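You operate a simulated robot arm through the tools that you are given. There is no shell and no other tool. Be economical: measure what you need, move in short steps, check, and stop when the job is done.

Carry out the task below with a simulated robot arm. There is one attempt and no reset: what you move stays moved.

Task
Blow the wet end cap dry in the booth at 2 bar, then vent the air and take it out.
Fine: shut the cover to blow; dial back to 0; cap on the table's middle; leave the cover open. Set down upright: steel end cap.
Where things are to end (x, y in the base frame): steel end cap within 0.06 m of [0.39, 0.43].
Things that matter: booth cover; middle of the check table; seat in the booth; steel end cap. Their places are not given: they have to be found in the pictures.

Only the result counts: the job must be done as asked and must still hold three seconds after the hand-in. Knocking over, shifting, dropping, spilling or breaking anything else fails it. Lids that push on must go on centred and level and be pressed home; caps that screw on are set level and turned clockwise until they are tight.

Robot
A 6-joint arm with a fingered hand, fixed in place. Base frame: the origin is at the foot of the arm, x ahead of it, y to its left, z up; the work surface is at about z = 0.904. Units: m, degrees, N and s.
With the tool pointing down near the work surface it reaches from about 0.18 to 0.88 m from the base axis. Its first joint turns from -166.0 to 166.0 degrees. Payload 5 kg.
The TCP is the grasp point between the finger pads, 0.036 m short of the fingertips. In the tool frame z runs along the fingers and y along their closing line. Largest opening 0.12 m; the body of the gripper starts 0.042 m behind the TCP. The gripper is a hand of 4 fingers: y runs from the thumb to the fingers, the wrist lies at [-0.019, -0.123, -0.211] in the tool frame, and closing takes about 1.5 s.
Orientation is told as [roll, pitch, yaw] about the base's x, y, z axes, in that order, counted from this pose: with the fingers straight down and the wrist toward the robot, the tool's x, y and z point along [0, 1, 0], [1, 0, 0] and [0, 0, -1] of the base frame.

Tools
- The arm moves only by the tool play_rows. Its argument "motion" is one flat list of numbers, 7 for each row, row after row: the turn, a rotation vector about the tool's x, y, z in degrees, then the shift along the tool's x, y, z in m, then the gripper command, from -1 (shut) to 1 (fully open), values between in proportion. In form: [wx, wy, wz, tx, ty, tz, claw, wx, wy, wz, tx, ty, tz, claw, ...]. A call has 1 to 20 rows; each row is the pose to reach, as a shift and turn from the pose commanded when the call began, along the tool's axes at that moment. Rows are played at 5 a second. More than 0.05 m and 8.6 degrees between two rows, or a gripper value outside its range, and nothing of the call is played. A pose out of reach is approached as far as the arm can. The call stops where the force on the tool passes 90 N (or 10 N more than at its start, if that is more) or the arm is blocked; 0.2 s more then pass. Each finger travels about 0.045 m/s and halts on what it meets, pressing with about 28 N; the grip force reading is that of the motor and also rises with nothing between the fingers. The clock runs only during rows and for 0.2 s after the last one: add rows that repeat a pose to give the fingers time. It gives the time, the measured TCP pose, the force on the tool (base axes), the opening and the grip force at its end, in the units of the frame above (readings bear some noise), with the torque about the TCP (base axes, N m) and any sound that the robot's microphone picked up.
- Cameras (640 x 400 px; columns grow to the right, rows downward): "scene" is fixed at [0.3923, 0.6554, 1.6705]; the picture's right is [-0.93, -0.37, 0.00], its down [-0.34, 0.87, -0.36] and it looks along [0.13, -0.34, -0.93] (base axes); focal length 254 px, centre (320, 200). "wrist" rides on the gripper at [0.073, -0.101, -0.142] in the tool frame; the picture's right is [-0.79, 0.29, -0.54], its down [-0.56, -0.70, 0.44] and it looks along [-0.25, 0.65, 0.71] (tool axes); focal length 280 px, centre (320, 200).
- capture(camera): a new picture of that camera. It takes no simulated time.
- lift_body(by): slides the trunk up (or, below 0, down) by that many m; the arm rides with it, the base frame stays. It gives what a move gives, with no picture.
- grasp_type(shape): the hand has 4 fingers and takes this shape, open, in about a second: jaw (thumb against the fingers, like two jaws); tri (thumb and two fingers); tip (a fingertip pinch); poke (one finger out to press); point (the index stretched); flat (the hand flat); cup (the hand cupped); fist (a fist). The gripper value then closes the fingers along that shape, each until it touches; the sizes above hold for jaw. It gives what a move gives, with no picture.
- probe_pixels(camera, pixels): for up to 12 pixels [column, row] of the newest picture of that camera ("zoom" is the newest enlarged one), the place [x, y, z] in the base frame of the surface seen there, good to about 0.002 m, but the place of the scene camera against the robot may be out by one fixed shift of up to 0.018 m in any direction. It takes no simulated time.
- close_up(camera, box): a new picture of the part [left, top, right, bottom] of that camera's present view, enlarged. It takes no simulated time.
- finish_job(): hands the job in; it is judged then, once.

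Work in short steps. Measure before you move; look again where a grasp or a placing could have gone wrong, and mend it. You have 80 turns and 54 pictures in all, those below and enlarged ones among them. Open the gripper and draw the arm clear of the work before you hand the job in, unless the task says otherwise; then end with one line.

The tools are called after "Call:" as a command line: name --argument value ..., lists and objects as JSON in quotes. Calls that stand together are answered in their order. play_rows: Moves the arm, as the interface text tells. Its arguments: {"type":"object","properties":{"motion":{"type":"array","items":{"type":"number"}}},"required":["motion"]} The other tools are called the same way: lift_body (by) slides the trunk up or down; grasp_type (shape) gives the hand a shape; capture (camera) takes a picture; probe_pixels (camera, pixels) gives the place of the surface under pixels of a picture; close_up (camera, box) takes an enlarged picture of a part of a camera's view; finish_job () hands the job in.

At the start:

```text
time_s: 0.0
tool_pos: [0.6359, 0.325, 1.2599]
ee_rot: [0.1, 0.0, 0.0]
wrist_force: [0.0, 0.4, 0.1]
moment: [-0.01, 0.0, 0.0]
gripper_width: 0.1197
gripper_force: 0.1
shape: jaw
trunk travel left (down, up): [-0.775, 0.065]
```

scene: 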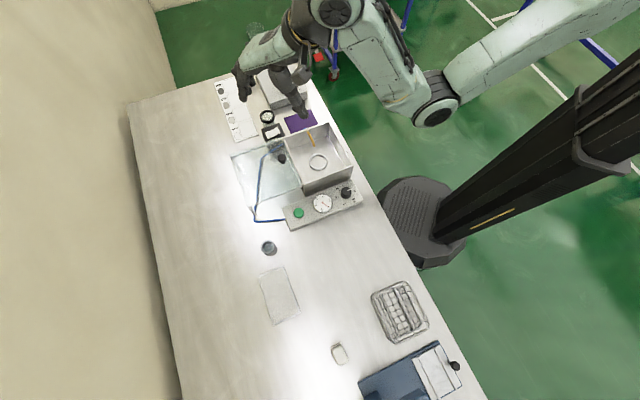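
wrist: 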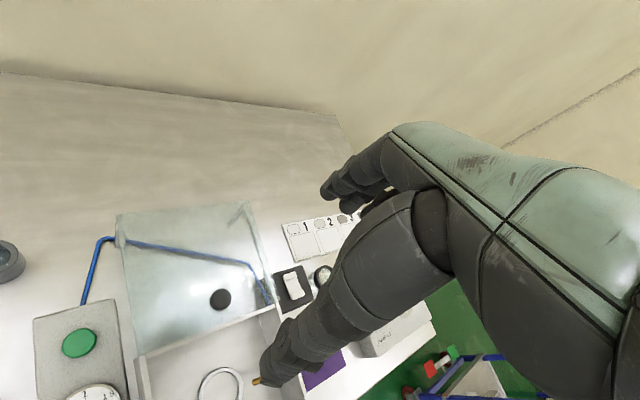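

I see the booth near (318,160), a panel with green button, gauge and knob, and a cap-like object at (269,247). I enlarge these areas.

Call:
close_up --camera "scene" --box '[220, 110, 380, 230]'

Call:
close_up --camera "scene" --box '[230, 220, 390, 340]'

Call:
close_up --camera "scene" --box '[200, 60, 330, 150]'

Call:
probe_pixels --camera "scene" --pixels '[[269, 244], [275, 252], [279, 295], [299, 213], [322, 203], [347, 192], [318, 162], [280, 160], [262, 270], [300, 312], [310, 140], [338, 353]]'

```text
3.33 times, centred on (300, 170) of scene
```

zoom: 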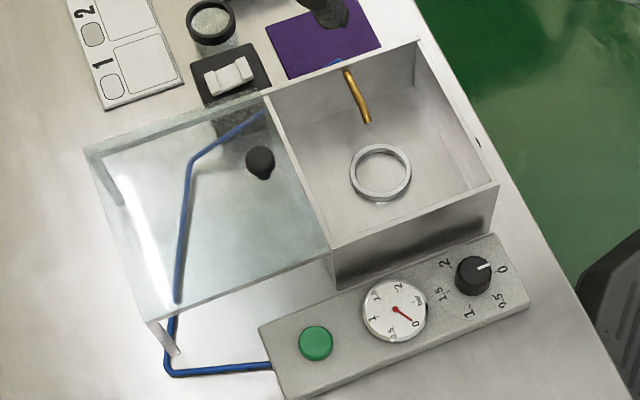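

```text
3.33 times, centred on (310, 280) of scene
```

zoom: 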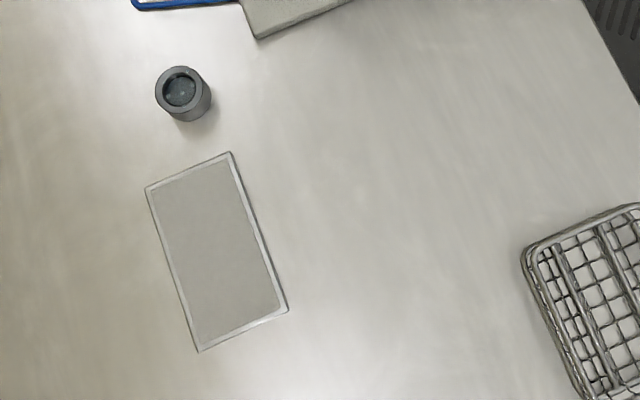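

```text
4.44 times, centred on (265, 105) of scene
```

zoom: 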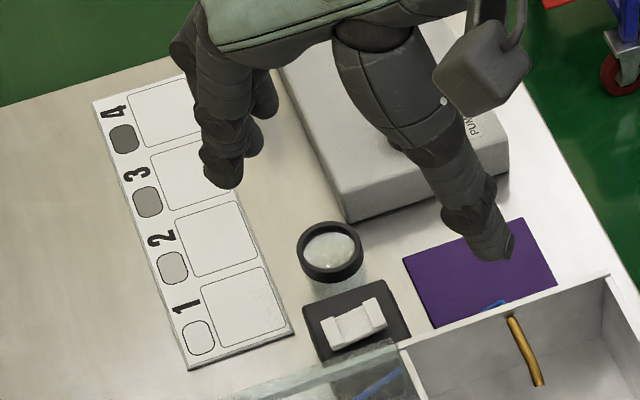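

```text
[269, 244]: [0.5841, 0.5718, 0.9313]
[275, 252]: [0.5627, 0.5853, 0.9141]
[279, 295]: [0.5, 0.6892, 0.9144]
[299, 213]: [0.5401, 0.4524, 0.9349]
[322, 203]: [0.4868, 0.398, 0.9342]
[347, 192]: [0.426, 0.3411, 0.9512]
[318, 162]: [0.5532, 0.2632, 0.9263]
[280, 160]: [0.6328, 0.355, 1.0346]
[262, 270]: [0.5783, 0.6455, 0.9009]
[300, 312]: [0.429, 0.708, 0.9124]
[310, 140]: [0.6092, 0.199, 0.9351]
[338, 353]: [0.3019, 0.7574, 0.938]
```

The goal point [0.39, 0.43] should appear near pixel (347,226), on bare bench. I check that area, and the bench edges, to understand what the "check table" is.

Call:
probe_pixels --camera "scene" --pixels '[[347, 226], [131, 108], [300, 85], [372, 190], [170, 330], [185, 395], [480, 390], [345, 235], [400, 310], [400, 370], [420, 270], [225, 110]]'

Call:
close_up --camera "scene" --box '[310, 180, 410, 250]'

Call:
close_up --camera "scene" --box '[310, 270, 490, 400]'

```text
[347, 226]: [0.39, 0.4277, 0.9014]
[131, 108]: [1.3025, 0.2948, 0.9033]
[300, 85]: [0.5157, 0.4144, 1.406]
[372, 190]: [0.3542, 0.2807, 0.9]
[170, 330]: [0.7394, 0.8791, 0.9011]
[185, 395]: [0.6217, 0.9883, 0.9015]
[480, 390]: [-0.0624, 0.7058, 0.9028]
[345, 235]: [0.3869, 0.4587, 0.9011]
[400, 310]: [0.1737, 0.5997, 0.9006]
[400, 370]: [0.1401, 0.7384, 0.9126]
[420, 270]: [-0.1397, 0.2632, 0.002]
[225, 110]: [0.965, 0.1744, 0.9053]
```

```text
5.71 times, centred on (360, 215) of scene
```

zoom: 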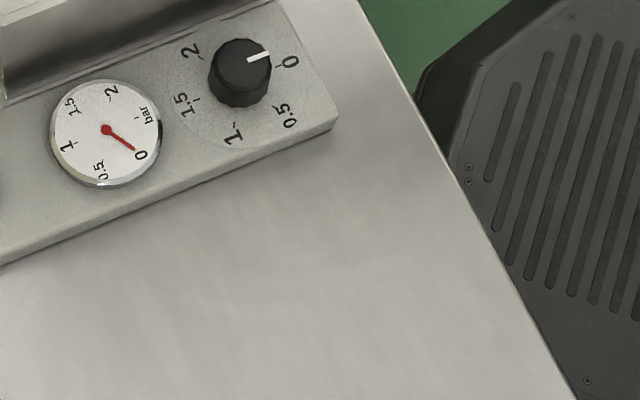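

```text
3.08 times, centred on (400, 335) of scene
```

zoom: 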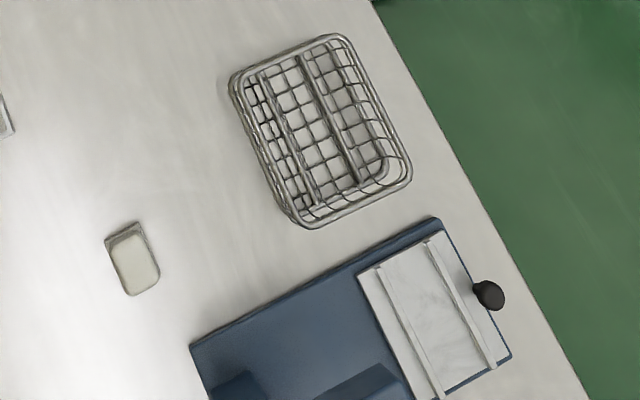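

The goal is a spot of bare bench directly ahead of the robot, so I take the bench as the "check table". Next I calibrate the scene camera against the wrist camera using shared features: green button, cover knob, seat ring and cap.

Call:
capture --camera "wrist"

Call:
probe_pixels --camera "wrist" --pixels '[[80, 342], [220, 299], [199, 388], [220, 369], [120, 240], [245, 203], [270, 308], [136, 358], [5, 260], [293, 284], [117, 215], [137, 383]]'

Call:
close_up --camera "scene" --box '[220, 110, 380, 230]'

Call:
probe_pixels --camera "zoom" --pixels '[[317, 343], [260, 160], [352, 172], [409, 172], [380, 147], [380, 200], [268, 98], [331, 246], [420, 43], [497, 187], [473, 272], [90, 150]]'

```text
46 pictures are left
```

wrist: 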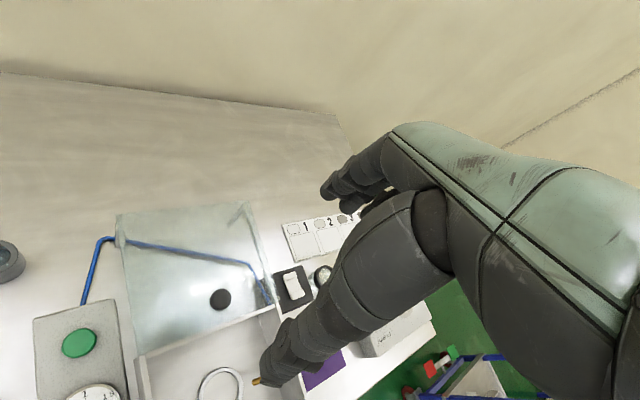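

```text
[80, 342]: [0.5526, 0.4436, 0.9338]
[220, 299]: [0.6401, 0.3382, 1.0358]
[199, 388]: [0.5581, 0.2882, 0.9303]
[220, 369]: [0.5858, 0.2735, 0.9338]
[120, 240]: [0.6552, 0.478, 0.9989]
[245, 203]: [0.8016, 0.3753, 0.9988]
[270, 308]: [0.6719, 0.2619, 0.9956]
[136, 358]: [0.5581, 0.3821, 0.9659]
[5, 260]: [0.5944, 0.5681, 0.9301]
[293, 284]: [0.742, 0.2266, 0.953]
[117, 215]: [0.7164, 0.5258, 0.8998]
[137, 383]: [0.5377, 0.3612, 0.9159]
```

```text
3.33 times, centred on (300, 170) of scene
```

zoom: 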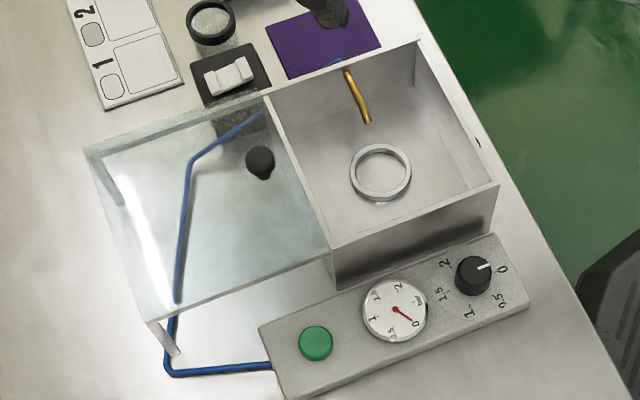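

```text
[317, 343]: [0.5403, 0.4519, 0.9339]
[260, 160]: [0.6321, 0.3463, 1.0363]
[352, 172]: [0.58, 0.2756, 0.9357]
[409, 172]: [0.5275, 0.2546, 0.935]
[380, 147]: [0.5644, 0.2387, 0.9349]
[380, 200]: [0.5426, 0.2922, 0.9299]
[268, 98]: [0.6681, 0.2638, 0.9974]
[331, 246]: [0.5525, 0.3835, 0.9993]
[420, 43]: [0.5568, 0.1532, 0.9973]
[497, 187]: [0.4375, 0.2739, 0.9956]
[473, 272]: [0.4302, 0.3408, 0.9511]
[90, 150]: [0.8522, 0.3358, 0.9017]
```

The scene camera is offset from the wrist camera by roughly (+0.009,-0.008). The glass cover lies flat at z≈0.999 beside the booth with a knob on it, so it slides. I probe the nozzle, floor, seat and dial details.

Call:
probe_pixels --camera "zoom" --pixels '[[368, 120], [347, 74], [381, 172], [330, 180], [440, 170], [473, 262], [488, 266], [465, 290], [404, 320], [200, 250], [320, 225], [240, 195]]'

Call:
close_up --camera "scene" --box '[249, 232, 289, 257]'

Call:
probe_pixels --camera "zoom" --pixels '[[320, 200], [320, 150], [250, 200], [390, 200], [320, 260], [320, 180], [350, 320], [250, 240], [400, 240]]'

```text
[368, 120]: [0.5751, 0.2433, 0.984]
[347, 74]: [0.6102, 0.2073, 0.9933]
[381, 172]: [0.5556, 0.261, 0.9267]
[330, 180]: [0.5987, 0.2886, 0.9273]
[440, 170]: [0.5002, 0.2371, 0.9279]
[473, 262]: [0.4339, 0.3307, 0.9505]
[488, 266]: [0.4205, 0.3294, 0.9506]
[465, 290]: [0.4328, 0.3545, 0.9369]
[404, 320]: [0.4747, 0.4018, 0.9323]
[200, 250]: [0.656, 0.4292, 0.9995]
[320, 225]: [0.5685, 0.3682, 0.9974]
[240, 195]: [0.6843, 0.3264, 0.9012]
```

```text
16.00 times, centred on (269, 244) of scene
```

zoom: 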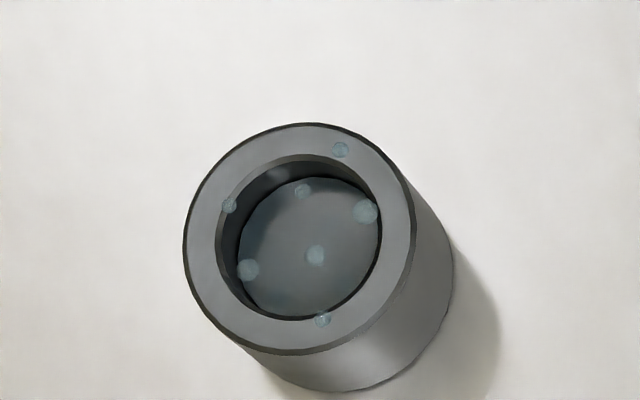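

```text
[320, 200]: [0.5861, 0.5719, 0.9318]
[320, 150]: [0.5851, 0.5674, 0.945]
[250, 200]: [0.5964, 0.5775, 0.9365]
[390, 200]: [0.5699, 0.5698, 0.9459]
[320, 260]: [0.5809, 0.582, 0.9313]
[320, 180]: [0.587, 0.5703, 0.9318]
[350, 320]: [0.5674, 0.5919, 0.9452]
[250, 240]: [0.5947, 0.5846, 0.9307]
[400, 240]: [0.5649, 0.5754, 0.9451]
```

The cap is 0.041 m across, its top at z≈0.945, with droplets inside the open rim. With the offset, its centre is near (0.590,0.572). I move to hover above it with yaw 45°.

Call:
play_rows --motion '[0, 0, -5.625, 0.031, -0.006, 0.02, 1, 0, 0, -11.25, 0.062, -0.012, 0.04, 1, 0, 0, -16.875, 0.093, -0.017, 0.06, 1, 0, 0, -22.5, 0.124, -0.023, 0.08, 1, 0, 0, -28.125, 0.154, -0.029, 0.1, 1, 0, 0, -33.75, 0.185, -0.035, 0.12, 1, 0, 0, -39.375, 0.216, -0.04, 0.14, 1, 0, 0, -45, 0.247, -0.046, 0.16, 1, 0, 0, -45, 0.247, -0.046, 0.16, 1]'

Call:
capture --camera "wrist"

Call:
capture --camera "scene"

```text
time_s: 2.0
tool_pos: [0.5908, 0.574, 1.1022]
ee_rot: [0.1, -0.1, 44.9]
wrist_force: [0.5, -1.1, -0.1]
moment: [0.02, -0.01, -0.01]
gripper_width: 0.1197
gripper_force: 0.1
shape: jaw
trunk travel left (down, up): [-0.775, 0.065]
```

```text
43 pictures are left
```

wrist: 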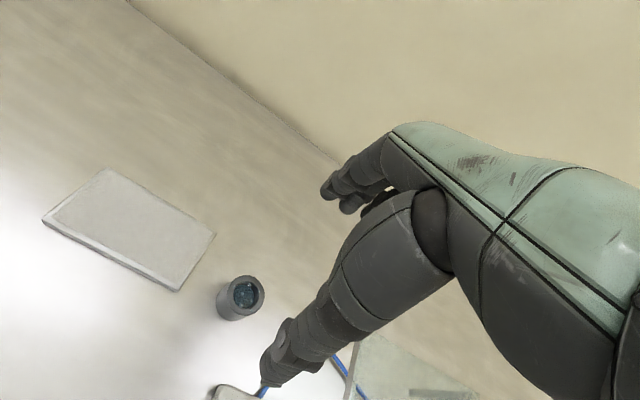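

```text
42 pictures are left
```

scene: 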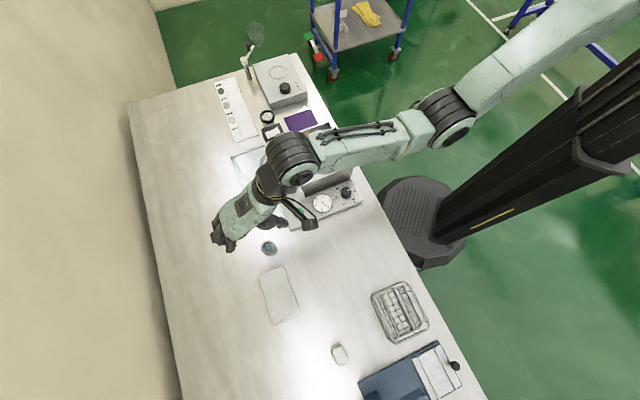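

The cap shows at (242,293) in the wrist view, close to where the point under the TCP should project. I enlarge and probe its rim.

Call:
close_up --camera "wrist" --box '[210, 270, 274, 310]'

Call:
probe_pixels --camera "wrist" --pixels '[[229, 293], [262, 293], [245, 277], [245, 309], [109, 170], [44, 222], [178, 292], [215, 235], [128, 228]]'

```text
10.00 times, centred on (242, 290) of wrist
```

zoom: 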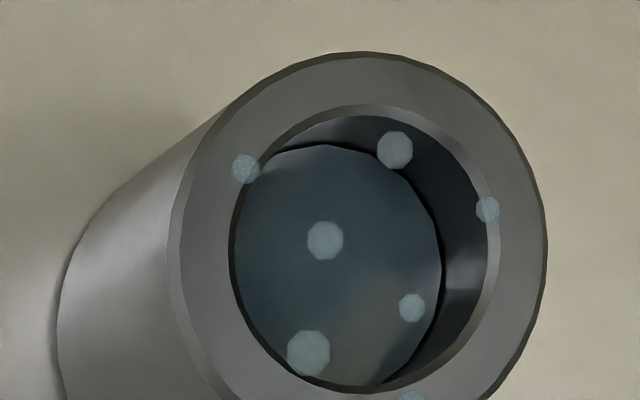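

```text
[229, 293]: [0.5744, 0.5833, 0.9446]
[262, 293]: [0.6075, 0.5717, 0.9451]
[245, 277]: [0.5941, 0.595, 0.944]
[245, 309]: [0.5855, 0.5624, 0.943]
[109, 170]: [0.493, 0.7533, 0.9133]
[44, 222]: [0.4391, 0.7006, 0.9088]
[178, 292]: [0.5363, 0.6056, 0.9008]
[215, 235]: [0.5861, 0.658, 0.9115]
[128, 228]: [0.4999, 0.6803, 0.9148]
```

The cap centre measures about (0.589,0.577). I descend with a small correction to TCP z≈0.957.

Call:
play_rows --motion '[0, 0, 0, 0.0035, 0.001, 0.04, 1, 0, 0, 0, 0.0035, 0.001, 0.08, 1, 0, 0, 0, 0.0035, 0.001, 0.12, 1, 0, 0, 0, 0.0035, 0.001, 0.135, 1, 0, 0, 0, 0.0035, 0.001, 0.145, 1, 0, 0, 0, 0.0035, 0.001, 0.145, 1]'

Call:
capture --camera "wrist"

Call:
close_up --camera "scene" --box '[200, 170, 340, 270]'

```text
time_s: 3.4
tool_pos: [0.588, 0.5756, 0.9555]
ee_rot: [0.1, 0.0, 45.0]
wrist_force: [-0.8, 0.4, -0.1]
moment: [-0.01, 0.03, 0.02]
gripper_width: 0.1195
gripper_force: 0.1
shape: jaw
trunk travel left (down, up): [-0.775, 0.065]
```

```text
40 pictures are left
```

wrist: 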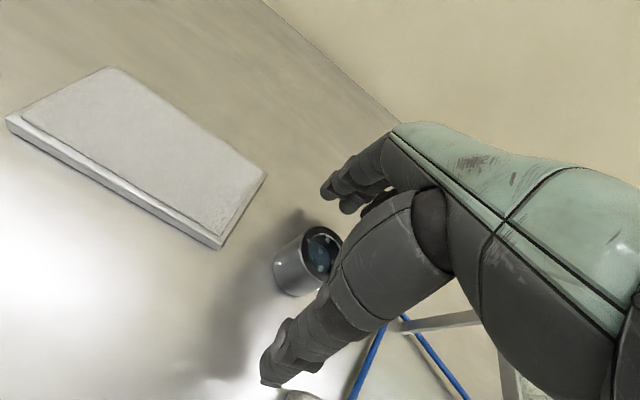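

```text
4.00 times, centred on (270, 220) of scene
```

zoom: 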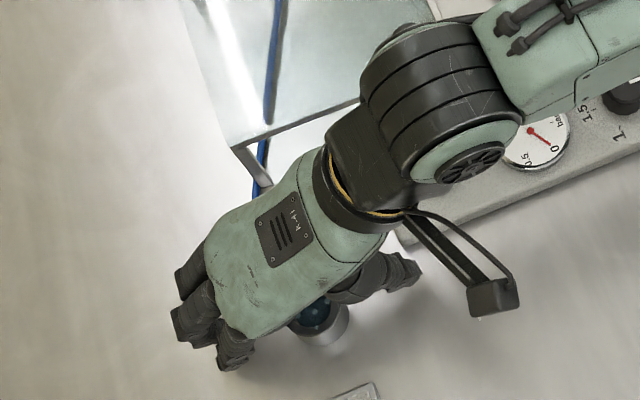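

The cap sits between thumb and fingers. I close the hand.

Call:
play_rows --motion '[0, 0, 0, 0, 0, 0, -1, 0, 0, 0, 0, 0, 0, -1, 0, 0, 0, 0, 0, 0, -1, 0, 0, 0, 0, 0, 0, -1, 0, 0, 0, 0, 0, 0, -1, 0, 0, 0, 0, 0, 0, -1, 0, 0, 0, 0, 0, 0, -1, 0, 0, 0, 0, 0, 0, -1]'

Call:
capture --camera "wrist"

```text
time_s: 5.2
tool_pos: [0.5887, 0.5756, 0.9558]
ee_rot: [0.1, 0.0, 45.0]
wrist_force: [-0.3, -0.4, -0.4]
moment: [0.01, -0.01, 0.0]
gripper_width: 0.0328
gripper_force: 28.3
shape: jaw
trunk travel left (down, up): [-0.775, 0.065]
```

```text
38 pictures are left
```

wrist: 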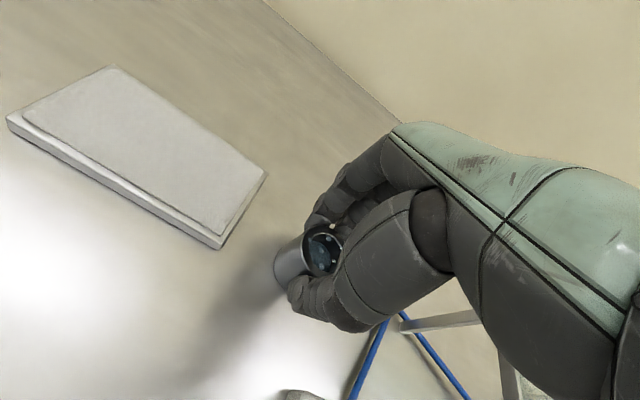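

The hand holds something at 0.033 m width. I lift 0.03 m and check the cap comes along level.

Call:
play_rows --motion '[0, 0, 0, 0, 0, -0.015, -1, 0, 0, 0, 0, 0, -0.03, -1, 0, 0, 0, 0, 0, -0.06, -1, 0, 0, 0, 0, 0, -0.1, -1, 0, 0, 0, 0, 0, -0.13, -1, 0, 0, 0, 0, 0, -0.13, -1]'

Call:
close_up --camera "wrist" --box '[230, 180, 390, 340]'

Call:
probe_pixels --camera "zoom" --pixels '[[240, 220], [260, 180], [200, 180], [180, 220], [200, 250], [280, 200], [300, 180], [280, 160], [220, 150]]'

```text
time_s: 6.6
tool_pos: [0.5894, 0.5762, 1.0876]
ee_rot: [0.1, 0.0, 45.0]
wrist_force: [-1.0, -0.4, -3.3]
moment: [0.0, 0.01, -0.05]
gripper_width: 0.0325
gripper_force: 28.3
shape: jaw
trunk travel left (down, up): [-0.775, 0.065]
```

```text
2.50 times, centred on (310, 260) of wrist
```

zoom: 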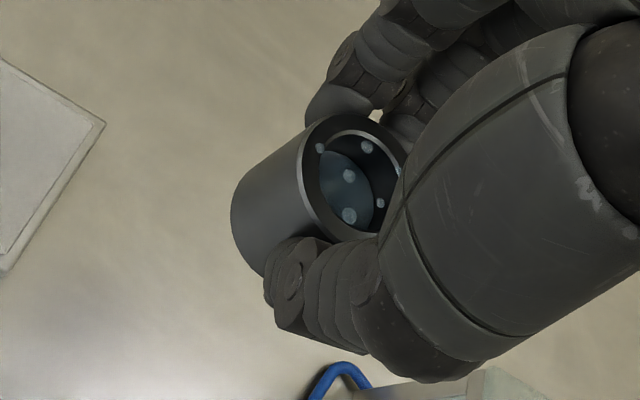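

```text
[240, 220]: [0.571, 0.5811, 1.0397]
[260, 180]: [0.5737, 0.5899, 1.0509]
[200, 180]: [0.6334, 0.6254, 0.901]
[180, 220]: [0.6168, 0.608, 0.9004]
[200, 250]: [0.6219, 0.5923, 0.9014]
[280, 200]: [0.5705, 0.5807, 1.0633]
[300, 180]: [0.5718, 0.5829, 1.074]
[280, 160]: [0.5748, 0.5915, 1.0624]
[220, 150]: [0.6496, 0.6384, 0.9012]
```

The cap is held upright and roughly centred. I go up and across to hover above the seat, whose corrected centre is near (0.563,0.258).

Call:
play_rows --motion '[0, 0, 0, 0, 0, -0.04, -1, 0, 0, 0, 0, 0, -0.065, -1, 0, 0, 0, -0.0258, -0.0305, -0.065, -1, 0, 0, 0, -0.0516, -0.0609, -0.065, -1, 0, 0, 0, -0.0774, -0.0914, -0.065, -1, 0, 0, 0, -0.1032, -0.1219, -0.065, -1, 0, 0, 0, -0.1289, -0.1523, -0.065, -1, 0, 0, 0, -0.1547, -0.1828, -0.065, -1, 0, 0, 0, -0.1805, -0.2132, -0.065, -1, 0, 0, 0, -0.2063, -0.2437, -0.065, -1, 0, 0, 0, -0.2063, -0.2437, -0.065, -1]'

Call:
capture --camera "wrist"

```text
time_s: 9.0
tool_pos: [0.5631, 0.2586, 1.1514]
ee_rot: [0.1, 0.0, 44.9]
wrist_force: [-0.6, 0.1, -2.7]
moment: [-0.01, 0.01, -0.03]
gripper_width: 0.0323
gripper_force: 27.9
shape: jaw
trunk travel left (down, up): [-0.775, 0.065]
```

```text
36 pictures are left
```

wrist: 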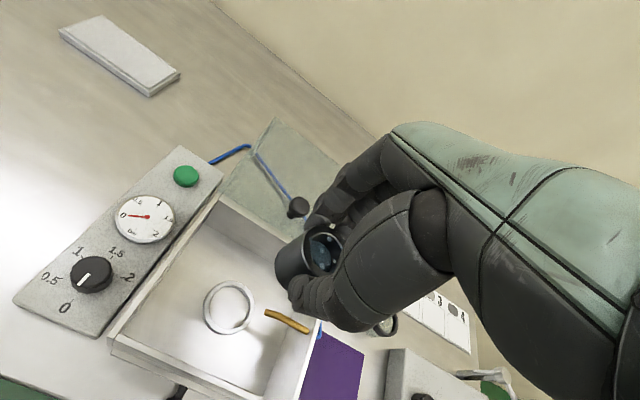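

The ring shows at about (230,307). I enlarge it and the held cap to measure both in the wrist camera.

Call:
close_up --camera "wrist" --box '[182, 277, 278, 337]'

Call:
probe_pixels --camera "zoom" --pixels '[[160, 190], [465, 190], [310, 60], [310, 360], [300, 210], [205, 90], [420, 100], [565, 250], [600, 290]]'

Call:
close_up --camera "wrist" --box '[264, 210, 360, 290]'

Call:
probe_pixels --camera "zoom" --pixels '[[100, 200], [140, 200], [180, 200], [140, 160], [140, 240], [250, 200], [320, 100], [330, 290], [120, 260]]'

```text
6.67 times, centred on (230, 307) of wrist
```

zoom: 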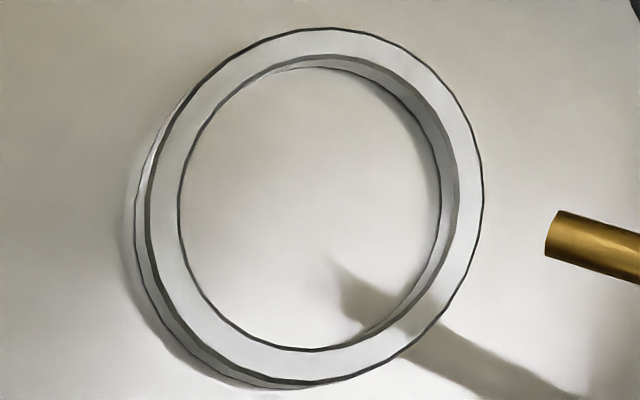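

```text
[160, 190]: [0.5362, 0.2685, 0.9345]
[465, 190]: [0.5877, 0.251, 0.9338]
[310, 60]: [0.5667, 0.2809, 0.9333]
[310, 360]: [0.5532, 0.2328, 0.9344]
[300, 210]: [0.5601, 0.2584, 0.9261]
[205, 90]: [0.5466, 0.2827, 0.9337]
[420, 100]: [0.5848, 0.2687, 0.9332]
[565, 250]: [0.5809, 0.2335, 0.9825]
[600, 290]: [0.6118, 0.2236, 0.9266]
```

```text
5.00 times, centred on (312, 250) of wrist
```

zoom: 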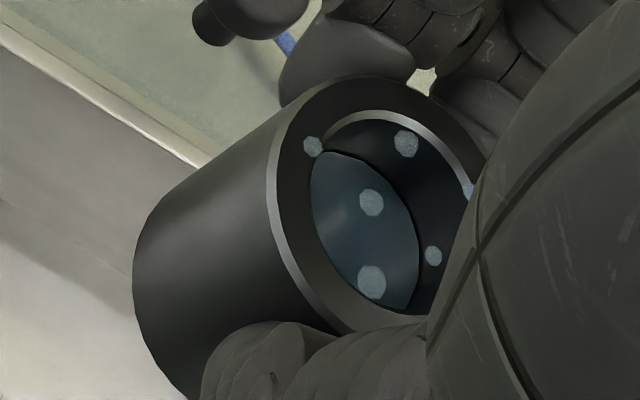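

```text
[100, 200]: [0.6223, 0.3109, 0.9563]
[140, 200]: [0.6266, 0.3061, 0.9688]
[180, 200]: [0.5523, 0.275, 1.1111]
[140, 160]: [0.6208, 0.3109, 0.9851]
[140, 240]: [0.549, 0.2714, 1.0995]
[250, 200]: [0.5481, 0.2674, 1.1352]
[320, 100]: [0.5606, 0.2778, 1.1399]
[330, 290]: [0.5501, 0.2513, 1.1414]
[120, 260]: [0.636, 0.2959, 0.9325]
```

Ring centre relative to TCP is about (+0.0015,-0.0027) in tool x,y; the cap centre is about (0,+0.0018). I correct by (+0.0017,-0.0045) and descend so the cap bottom is just above the seat floor.

Call:
play_rows --motion '[0, 0, 0, 0.0017, -0.0045, 0.03, -1, 0, 0, 0, 0.0017, -0.0045, 0.06, -1, 0, 0, 0, 0.0017, -0.0045, 0.09, -1, 0, 0, 0, 0.0017, -0.0045, 0.12, -1, 0, 0, 0, 0.0017, -0.0045, 0.14, -1, 0, 0, 0, 0.0017, -0.0045, 0.152, -1, 0, 0, 0, 0.0017, -0.0045, 0.152, -1]'

Call:
close_up --camera "wrist" --box '[220, 200, 380, 300]'

Call:
close_up --camera "scene" --box '[260, 120, 380, 195]'

```text
time_s: 10.6
tool_pos: [0.5581, 0.2552, 0.998]
ee_rot: [0.1, 0.0, 45.0]
wrist_force: [-0.1, 0.2, -4.0]
moment: [-0.01, 0.0, -0.02]
gripper_width: 0.0321
gripper_force: 28.0
shape: jaw
trunk travel left (down, up): [-0.775, 0.065]
```

```text
4.00 times, centred on (300, 250) of wrist
```

zoom: 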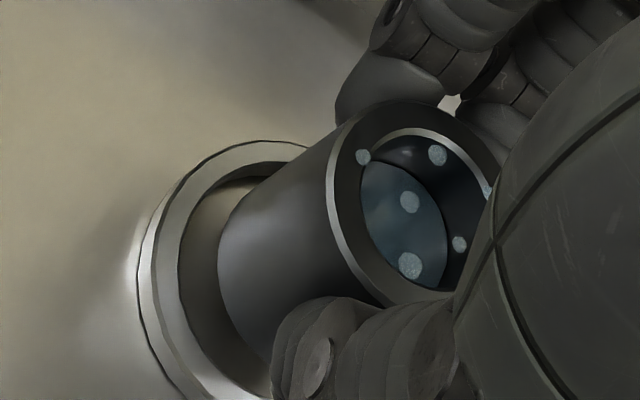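

```text
5.33 times, centred on (320, 158) of scene
```

zoom: 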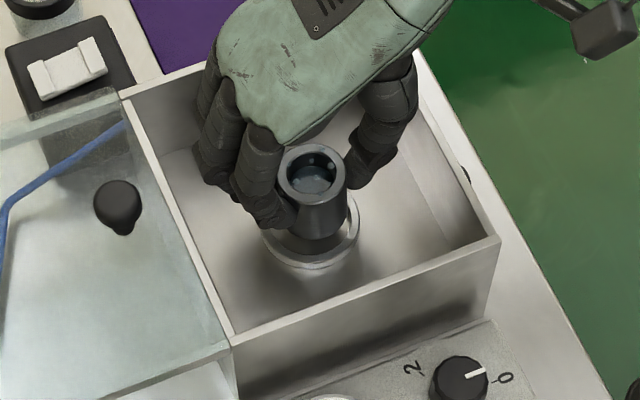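

The cap hangs about 17 mm above the floor and looks centred over the ring. I lower it slowly until contact.

Call:
play_rows --motion '[0, 0, 0, 0, 0, 0.006, -1, 0, 0, 0, 0, 0, 0.011, -1, 0, 0, 0, 0, 0, 0.014, -1, 0, 0, 0, 0, 0, 0.016, -1, 0, 0, 0, 0, 0, 0.016, -1]'

Call:
close_up --camera "scene" --box '[300, 145, 348, 175]'

Call:
close_up --camera "wrist" --box '[220, 200, 380, 300]'

```text
time_s: 11.8
tool_pos: [0.5581, 0.255, 0.9826]
ee_rot: [0.1, 0.0, 45.0]
wrist_force: [-0.5, -0.1, -2.5]
moment: [0.0, -0.01, 0.02]
gripper_width: 0.0324
gripper_force: 28.4
shape: jaw
trunk travel left (down, up): [-0.775, 0.065]
```

```text
13.33 times, centred on (324, 160) of scene
```

zoom: 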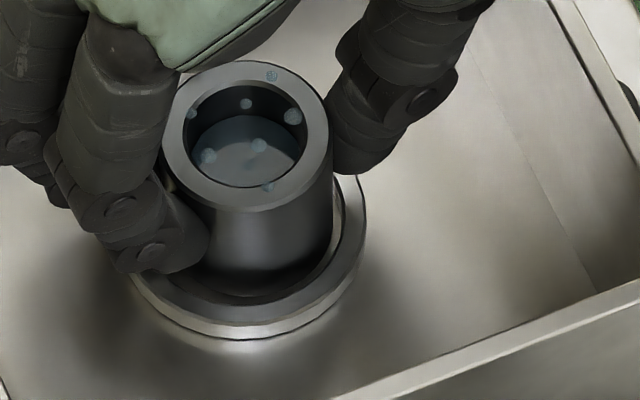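

```text
4.00 times, centred on (300, 250) of wrist
```

zoom: 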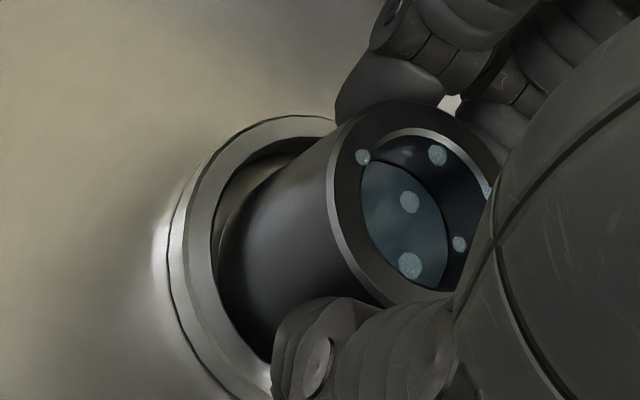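

The cap is inside the ring with a gap around it. I lower the last few millimetres to contact, then open part way.

Call:
play_rows --motion '[0, 0, 0, 0, 0, 0.0015, -1, 0, 0, 0, 0, 0, 0.0025, -1, 0, 0, 0, 0, 0, 0.0025, -1]'

```text
time_s: 12.6
tool_pos: [0.5566, 0.2549, 0.981]
ee_rot: [0.0, -0.3, 45.0]
wrist_force: [-0.4, -0.2, 9.1]
moment: [0.08, -0.08, -0.03]
gripper_width: 0.0329
gripper_force: 27.7
shape: jaw
trunk travel left (down, up): [-0.775, 0.065]
```

Contact (+9 N) at z 0.981, as predicted for the floor. I release, opening part way to keep clear of the walls.

Call:
play_rows --motion '[0, 0, 0, 0, 0, -0.001, -0.2, 0, 0, 0, 0, 0, -0.001, 0, 0, 0, 0, 0, 0, -0.001, 0.2, 0, 0, 0, 0, 0, -0.001, 0.4, 0, 0, 0, 0, 0, -0.001, 0.4, 0, 0, 0, 0, 0, -0.001, 0.4, 0, 0, 0, 0, 0, -0.001, 0.4]'

Call:
close_up --camera "scene" --box '[284, 130, 364, 180]'

```text
time_s: 14.2
tool_pos: [0.5573, 0.2567, 0.981]
ee_rot: [0.0, 0.0, 45.0]
wrist_force: [0.0, 0.4, 0.5]
moment: [-0.01, 0.02, -0.01]
gripper_width: 0.0835
gripper_force: 0.0
shape: jaw
trunk travel left (down, up): [-0.775, 0.065]
```

```text
8.00 times, centred on (324, 155) of scene
```

zoom: 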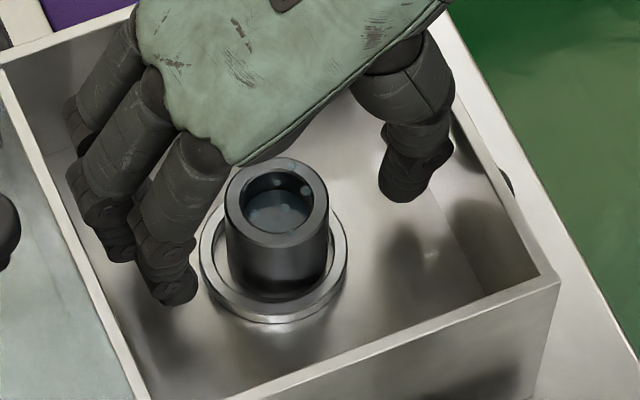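

The cap stands seated in the ring. I rise straight up, then move along +n to hover above the cover knob near (0.640,0.338).

Call:
play_rows --motion '[0, 0, 0, 0, 0, -0.04, 0.4, 0, 0, 0, 0, 0, -0.08, 0.4, 0, 0, 0, 0, 0, -0.12, 0.4, 0, 0, 0, 0, 0, -0.16, 0.4, 0, 0, 0, 0, 0.04, -0.16, 0.4, 0, 0, 0, 0, 0.08, -0.16, 0.4, 0, 0, 0, 0, 0.1167, -0.16, 0.4, 0, 0, 0, 0, 0.1167, -0.16, 0.4]'

Call:
capture --camera "wrist"

Call:
close_up --camera "scene" --box '[220, 110, 380, 230]'

```text
time_s: 16.0
tool_pos: [0.6394, 0.3404, 1.1429]
ee_rot: [0.1, 0.0, 45.0]
wrist_force: [-0.4, -1.1, 0.1]
moment: [-0.01, -0.01, 0.0]
gripper_width: 0.0837
gripper_force: 0.0
shape: jaw
trunk travel left (down, up): [-0.775, 0.065]
```

```text
28 pictures are left
```

wrist: 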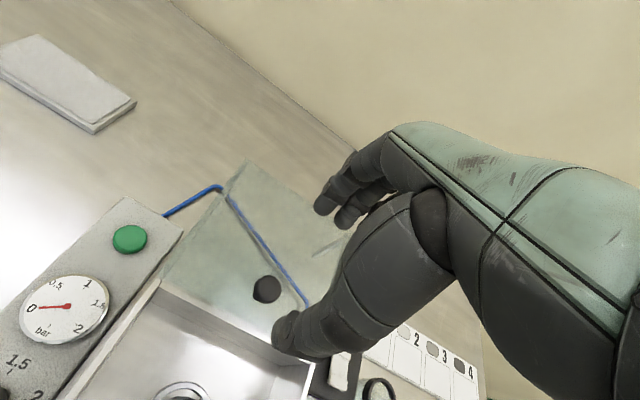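

```text
3.33 times, centred on (300, 170) of scene
```

zoom: 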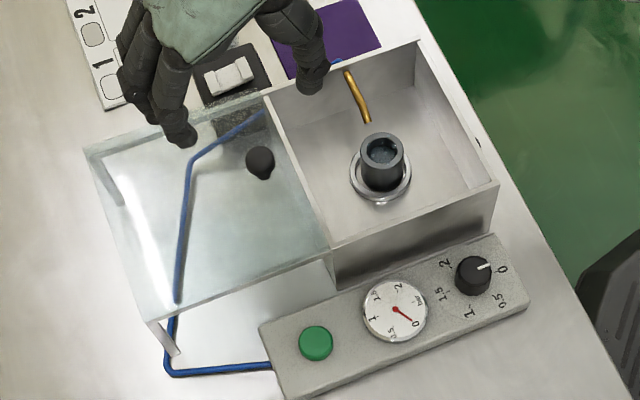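

The knob at wrist (266,289) lies within 2 mm of the TCP axis. I descend 0.099 so the fingertips stay about 8 mm above the glass, and close on the knob.

Call:
play_rows --motion '[0, 0, 0, 0, -0.0015, 0.04, 0.4, 0, 0, 0, 0, -0.0015, 0.075, 0.4, 0, 0, 0, 0, -0.0015, 0.099, 0.4, 0, 0, 0, 0, -0.0015, 0.099, 0, 0, 0, 0, 0, -0.0015, 0.099, -0.5, 0, 0, 0, 0, -0.0015, 0.099, -1, 0, 0, 0, 0, -0.0015, 0.099, -1, 0, 0, 0, 0, -0.0015, 0.099, -1, 0, 0, 0, 0, -0.0015, 0.099, -1]'

Call:
close_up --camera "wrist" --box '[220, 180, 380, 300]'

```text
time_s: 18.0
tool_pos: [0.6386, 0.3391, 1.0416]
ee_rot: [0.1, 0.1, 45.1]
wrist_force: [-0.2, 0.3, -4.3]
moment: [0.15, -0.09, -0.03]
gripper_width: 0.0118
gripper_force: 27.8
shape: jaw
trunk travel left (down, up): [-0.775, 0.065]
```

```text
3.33 times, centred on (300, 240) of wrist
```

zoom: 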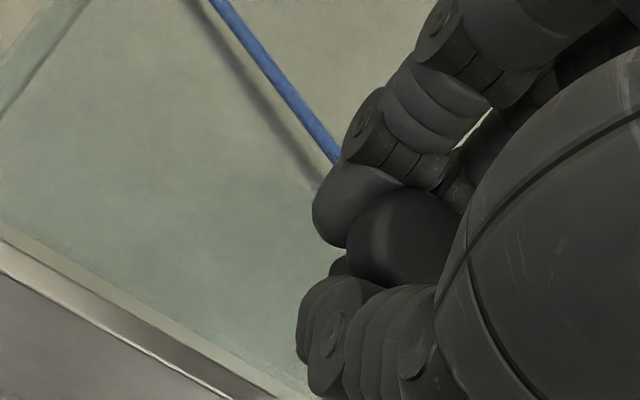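

The knob is gripped. I try sliding 0.04 m toward the robot (tool -y) and check how the cover moves.

Call:
play_rows --motion '[0, 0, 0, 0, -0.01, 0, -1, 0, 0, 0, 0, -0.02, 0, -1, 0, 0, 0, 0, -0.03, 0, -1, 0, 0, 0, 0, -0.04, 0, -1, 0, 0, 0, 0, -0.04, 0, -1]'

Call:
close_up --camera "scene" --box '[220, 110, 380, 230]'

```text
time_s: 19.2
tool_pos: [0.6106, 0.3097, 1.0418]
ee_rot: [0.0, 0.0, 45.0]
wrist_force: [-6.1, 5.4, -6.9]
moment: [0.25, 0.05, 0.06]
gripper_width: 0.0114
gripper_force: 28.0
shape: jaw
trunk travel left (down, up): [-0.775, 0.065]
```

```text
3.33 times, centred on (300, 170) of scene
```

zoom: 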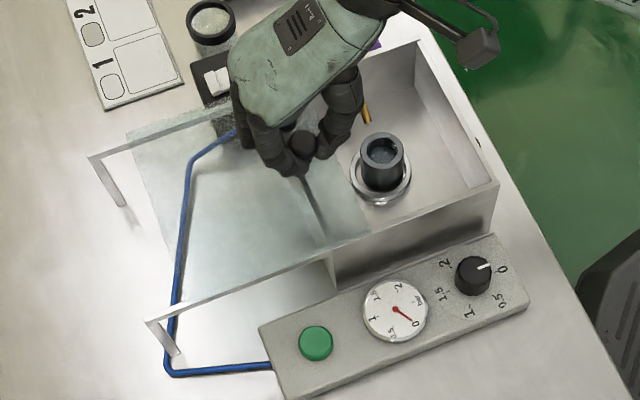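

The cover slides freely on rails. I continue with a slight +x bias until it meets the stop.

Call:
play_rows --motion '[0, 0, 0, 0.0005, -0.015, 0, -1, 0, 0, 0, 0.001, -0.03, 0, -1, 0, 0, 0, 0.001, -0.045, 0, -1, 0, 0, 0, 0.0015, -0.06, 0, -1, 0, 0, 0, 0.0015, -0.075, 0, -1, 0, 0, 0, 0.002, -0.09, 0, -1, 0, 0, 0, 0.002, -0.105, 0, -1, 0, 0, 0, 0.002, -0.115, 0, -1, 0, 0, 0, 0.002, -0.115, 0, -1]'

Call:
close_up --camera "scene" --box '[220, 110, 380, 230]'

```text
time_s: 21.2
tool_pos: [0.5286, 0.2286, 1.0417]
ee_rot: [0.1, 0.0, 45.0]
wrist_force: [-1.4, 0.2, -6.6]
moment: [0.07, -0.09, -0.02]
gripper_width: 0.0117
gripper_force: 28.0
shape: jaw
trunk travel left (down, up): [-0.775, 0.065]
```

```text
3.33 times, centred on (300, 170) of scene
```

zoom: 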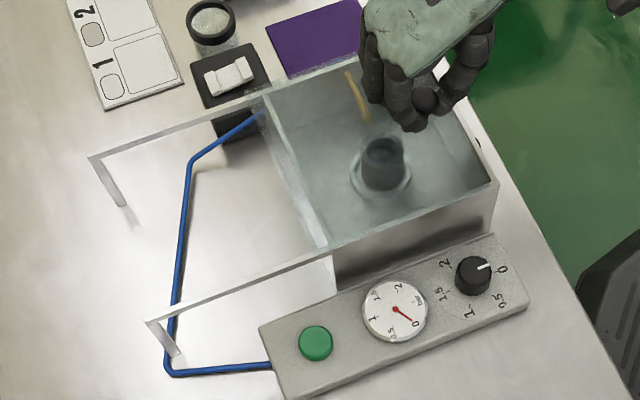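

The cover is almost fully over. I push on in small steps to find the stop.

Call:
play_rows --motion '[0, 0, 0, 0, -0.004, 0, -1, 0, 0, 0, 0, -0.008, 0, -1, 0, 0, 0, 0, -0.012, 0, -1, 0, 0, 0, 0, -0.012, 0, -1]'

Call:
close_up --camera "scene" --box '[260, 110, 380, 200]'

```text
time_s: 22.2
tool_pos: [0.5203, 0.219, 1.0408]
ee_rot: [0.0, 0.1, 45.0]
wrist_force: [0.3, 0.3, -8.1]
moment: [0.04, -0.13, 0.01]
gripper_width: 0.0111
gripper_force: 28.1
shape: jaw
trunk travel left (down, up): [-0.775, 0.065]
```

```text
4.44 times, centred on (320, 155) of scene
```

zoom: 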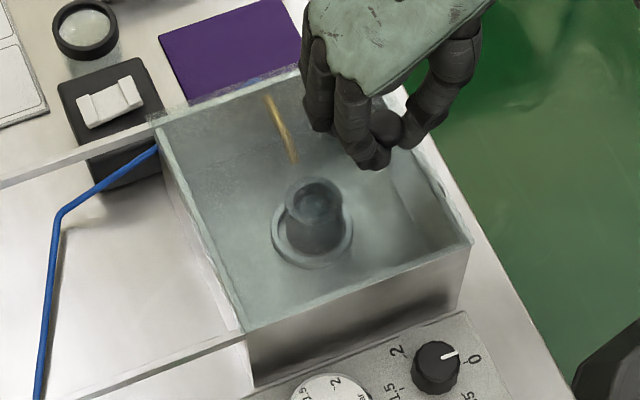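

The glass now spans wall to wall. I nudge 3 mm more to feel for a stop.

Call:
play_rows --motion '[0, 0, 0, 0, -0.0015, 0, -1, 0, 0, 0, 0, -0.003, 0, -1, 0, 0, 0, 0, -0.003, 0, -1]'

Call:
close_up --camera "scene" --box '[280, 120, 370, 190]'

```text
time_s: 23.0
tool_pos: [0.5202, 0.2195, 1.0406]
ee_rot: [0.2, -0.1, 45.0]
wrist_force: [4.3, 2.7, -8.8]
moment: [0.17, -0.18, -0.01]
gripper_width: 0.011
gripper_force: 27.7
shape: jaw
trunk travel left (down, up): [-0.775, 0.065]
```

```text
5.71 times, centred on (325, 155) of scene
```

zoom: 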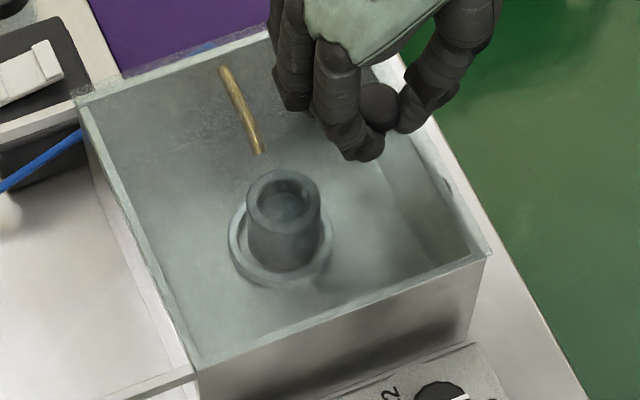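

The cover is at its stop, closed. I release, rise and go to hover over the dial near (0.439,0.334).

Call:
play_rows --motion '[0, 0, 0, 0, 0, 0, -0.4, 0, 0, 0, 0, 0, 0, 0, 0, 0, 0, 0, 0, 0, 0.3, 0, 0, 0, 0, 0, 0, 0.3, 0, 0, 0, 0, 0, -0.03, 0.3, 0, 0, 0, 0, 0, -0.06, 0.3, 0, 0, 0, 0, 0, -0.08, 0.3, 0, 0, 0, 0.046, 0.008, -0.08, 0.3, 0, 0, 0, 0.092, 0.016, -0.08, 0.3, 0, 0, 0, 0.138, 0.0237, -0.08, 0.3, 0, 0, 0, 0.138, 0.0237, -0.08, 0.3]'

Call:
capture --camera "wrist"

Call:
close_up --camera "scene" --box '[260, 110, 380, 230]'

```text
time_s: 25.4
tool_pos: [0.4366, 0.3322, 1.1217]
ee_rot: [0.2, 0.1, 44.9]
wrist_force: [0.1, -0.1, -0.2]
moment: [-0.01, 0.01, -0.03]
gripper_width: 0.0777
gripper_force: 0.1
shape: jaw
trunk travel left (down, up): [-0.775, 0.065]
```

```text
21 pictures are left
```

wrist: 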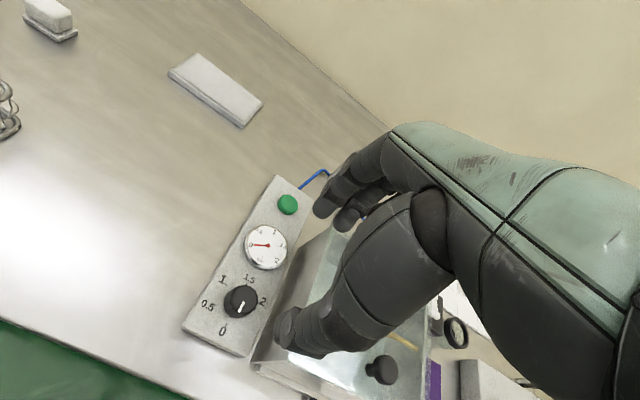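

```text
3.33 times, centred on (320, 170) of scene
```

zoom: 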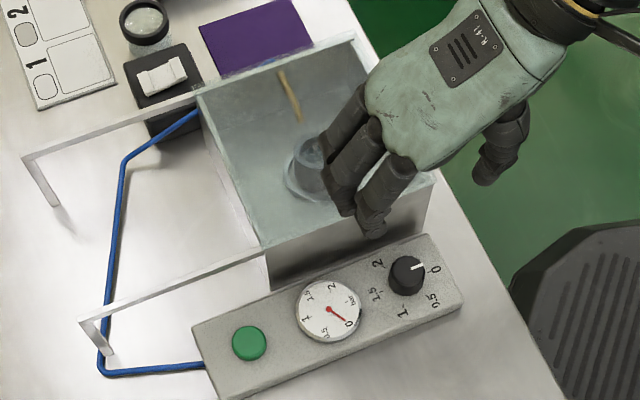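

The dial at wrist (241,300) lies about (0.003,-0.003) off the TCP in tool axes. The jaw's outer finger could touch the booth wall beside the dial, so I switch to tri. I also probe the dial and button.

Call:
probe_pixels --camera "wrist" --pixels '[[241, 300], [232, 300], [250, 300], [241, 291], [239, 310], [288, 204], [270, 340], [210, 325], [300, 245], [260, 345]]'

Call:
grasp_type --shape "tri"

Call:
play_rows --motion '[0, 0, -8, 0.003, -0.003, 0, 1, 0, 0, -16, 0.003, -0.003, 0, 1, 0, 0, -24, 0.003, -0.003, 0, 1, 0, 0, -32, 0.003, -0.003, 0, 1, 0, 0, -40, 0.003, -0.003, 0, 1, 0, 0, -48, 0.003, -0.003, 0, 1, 0, 0, -56, 0.003, -0.003, 0, 1, 0, 0, -64, 0.003, -0.003, 0, 1, 0, 0, -72, 0.003, -0.003, 0, 1, 0, 0, -80, 0.003, -0.003, 0, 1, 0, 0, -80, 0.003, -0.003, 0, 1]'

Call:
capture --camera "wrist"

```text
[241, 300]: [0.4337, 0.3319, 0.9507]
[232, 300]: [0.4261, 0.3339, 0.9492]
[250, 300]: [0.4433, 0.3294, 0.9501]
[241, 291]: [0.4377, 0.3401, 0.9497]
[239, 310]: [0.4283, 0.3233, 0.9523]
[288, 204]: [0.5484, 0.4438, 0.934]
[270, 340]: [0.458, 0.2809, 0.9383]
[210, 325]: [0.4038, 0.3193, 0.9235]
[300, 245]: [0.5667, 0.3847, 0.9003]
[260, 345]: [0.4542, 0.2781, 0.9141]
```

```text
time_s: 26.3
tool_pos: [0.4369, 0.3327, 1.1217]
ee_rot: [0.2, 0.0, 45.0]
wrist_force: [1.1, -0.7, -0.3]
moment: [-0.02, 0.01, -0.01]
gripper_width: 0.1199
gripper_force: 0.1
shape: tri
trunk travel left (down, up): [-0.775, 0.065]
```

```text
time_s: 28.7
tool_pos: [0.4405, 0.3707, 1.0752]
ee_rot: [-0.1, -0.2, 124.9]
wrist_force: [0.6, 0.5, -0.1]
moment: [0.01, 0.0, 0.02]
gripper_width: 0.1199
gripper_force: 0.0
shape: tri
out of reach, approached as far as the arm can: row 8, 9, 10, 11
trunk travel left (down, up): [-0.775, 0.065]
```

```text
19 pictures are left
```

wrist: 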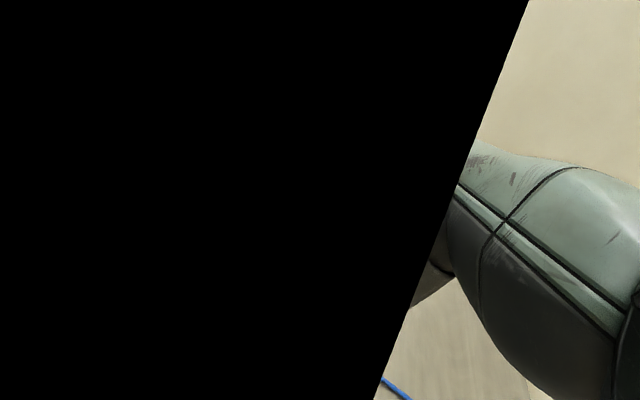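

Yaw beyond ~101° is out of reach here. I turn back to yaw 95° and check the pose reading.

Call:
play_rows --motion '[0, 0, 8, 0, 0, 0, 1, 0, 0, 16, 0, 0, 0, 1, 0, 0, 24, 0, 0, 0, 1, 0, 0, 30, 0, 0, 0, 1, 0, 0, 30, 0, 0, 0, 1]'

```text
time_s: 29.9
tool_pos: [0.441, 0.3724, 1.0754]
ee_rot: [-0.1, -0.1, 94.8]
wrist_force: [0.1, -0.6, 0.6]
moment: [-0.02, 0.0, -0.01]
gripper_width: 0.1201
gripper_force: 0.1
shape: tri
trunk travel left (down, up): [-0.775, 0.065]
```

I move to above the dial (0.434,0.332) at yaw 95°, z≈1.03, and look at the fingers relative to the dial.

Call:
play_rows --motion '[0, 0, 0, 0.005, -0.02, 0, 1, 0, 0, 0, 0.0107, -0.0398, 0, 1, 0, 0, 0, 0.0107, -0.0398, 0.025, 1, 0, 0, 0, 0.0107, -0.0398, 0.045, 1, 0, 0, 0, 0.0107, -0.0398, 0.045, 1]'

Call:
capture --camera "scene"

Call:
capture --camera "wrist"

```text
time_s: 31.1
tool_pos: [0.4329, 0.3298, 1.0303]
ee_rot: [0.1, 0.0, 95.0]
wrist_force: [-0.3, 0.0, 0.7]
moment: [-0.07, -0.01, -0.05]
gripper_width: 0.1201
gripper_force: 0.1
shape: tri
trunk travel left (down, up): [-0.775, 0.065]
```

```text
18 pictures are left
```

scene: 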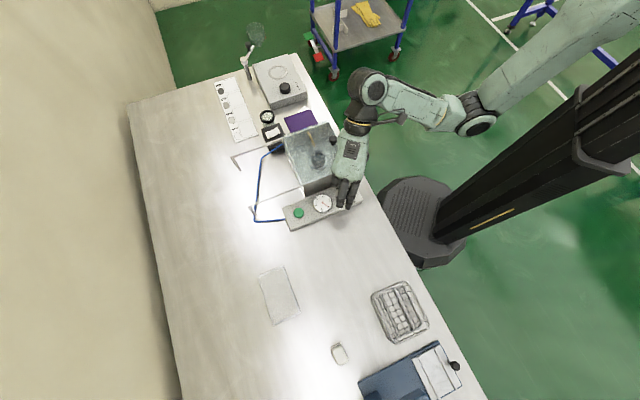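

```text
17 pictures are left
```

wrist: 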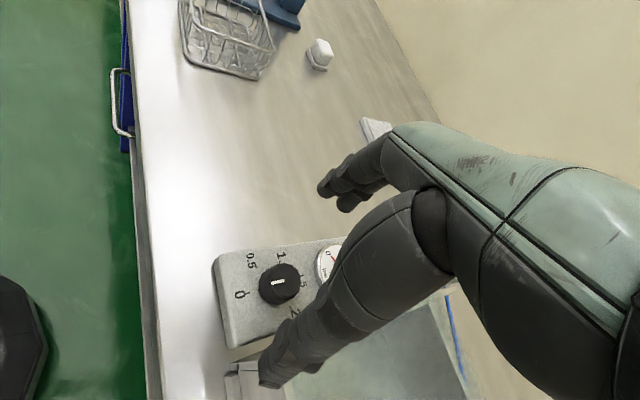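

The dial appears at wrist (279,283), nearly under the TCP. I narrow the opening to clear the booth corner, descend so the fingertips overlap the knob by about 9 mm, and close.

Call:
play_rows --motion '[0, 0, 0, 0, -0.001, 0, 0.4, 0, 0, 0, 0, -0.001, 0, 0.1, 0, 0, 0, 0, -0.001, 0, 0, 0, 0, 0, 0, -0.001, 0.025, 0, 0, 0, 0, 0, -0.001, 0.042, 0, 0, 0, 0, 0, -0.001, 0.053, 0, 0, 0, 0, 0, -0.001, 0.053, -0.5, 0, 0, 0, 0, -0.001, 0.053, -1, 0, 0, 0, 0, -0.001, 0.053, -1, 0, 0, 0, 0, -0.001, 0.053, -1]'

Call:
close_up --camera "scene" --box '[290, 150, 386, 222]'

```text
time_s: 33.3
tool_pos: [0.4332, 0.3288, 0.9782]
ee_rot: [0.1, -0.1, 95.1]
wrist_force: [-1.7, -2.3, 0.6]
moment: [-0.08, 0.01, 0.0]
gripper_width: 0.0211
gripper_force: 27.6
shape: tri
trunk travel left (down, up): [-0.775, 0.065]
```

```text
5.56 times, centred on (338, 186) of scene
```

zoom: 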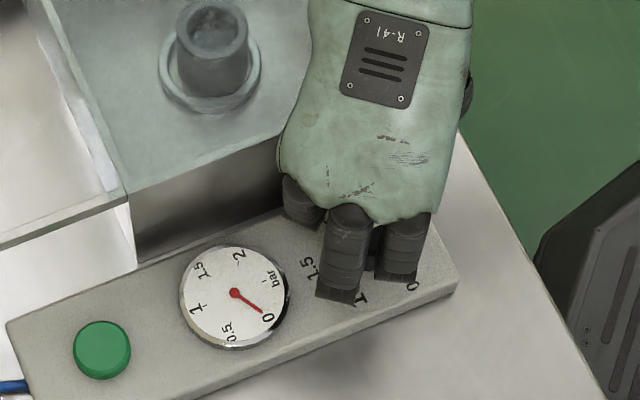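

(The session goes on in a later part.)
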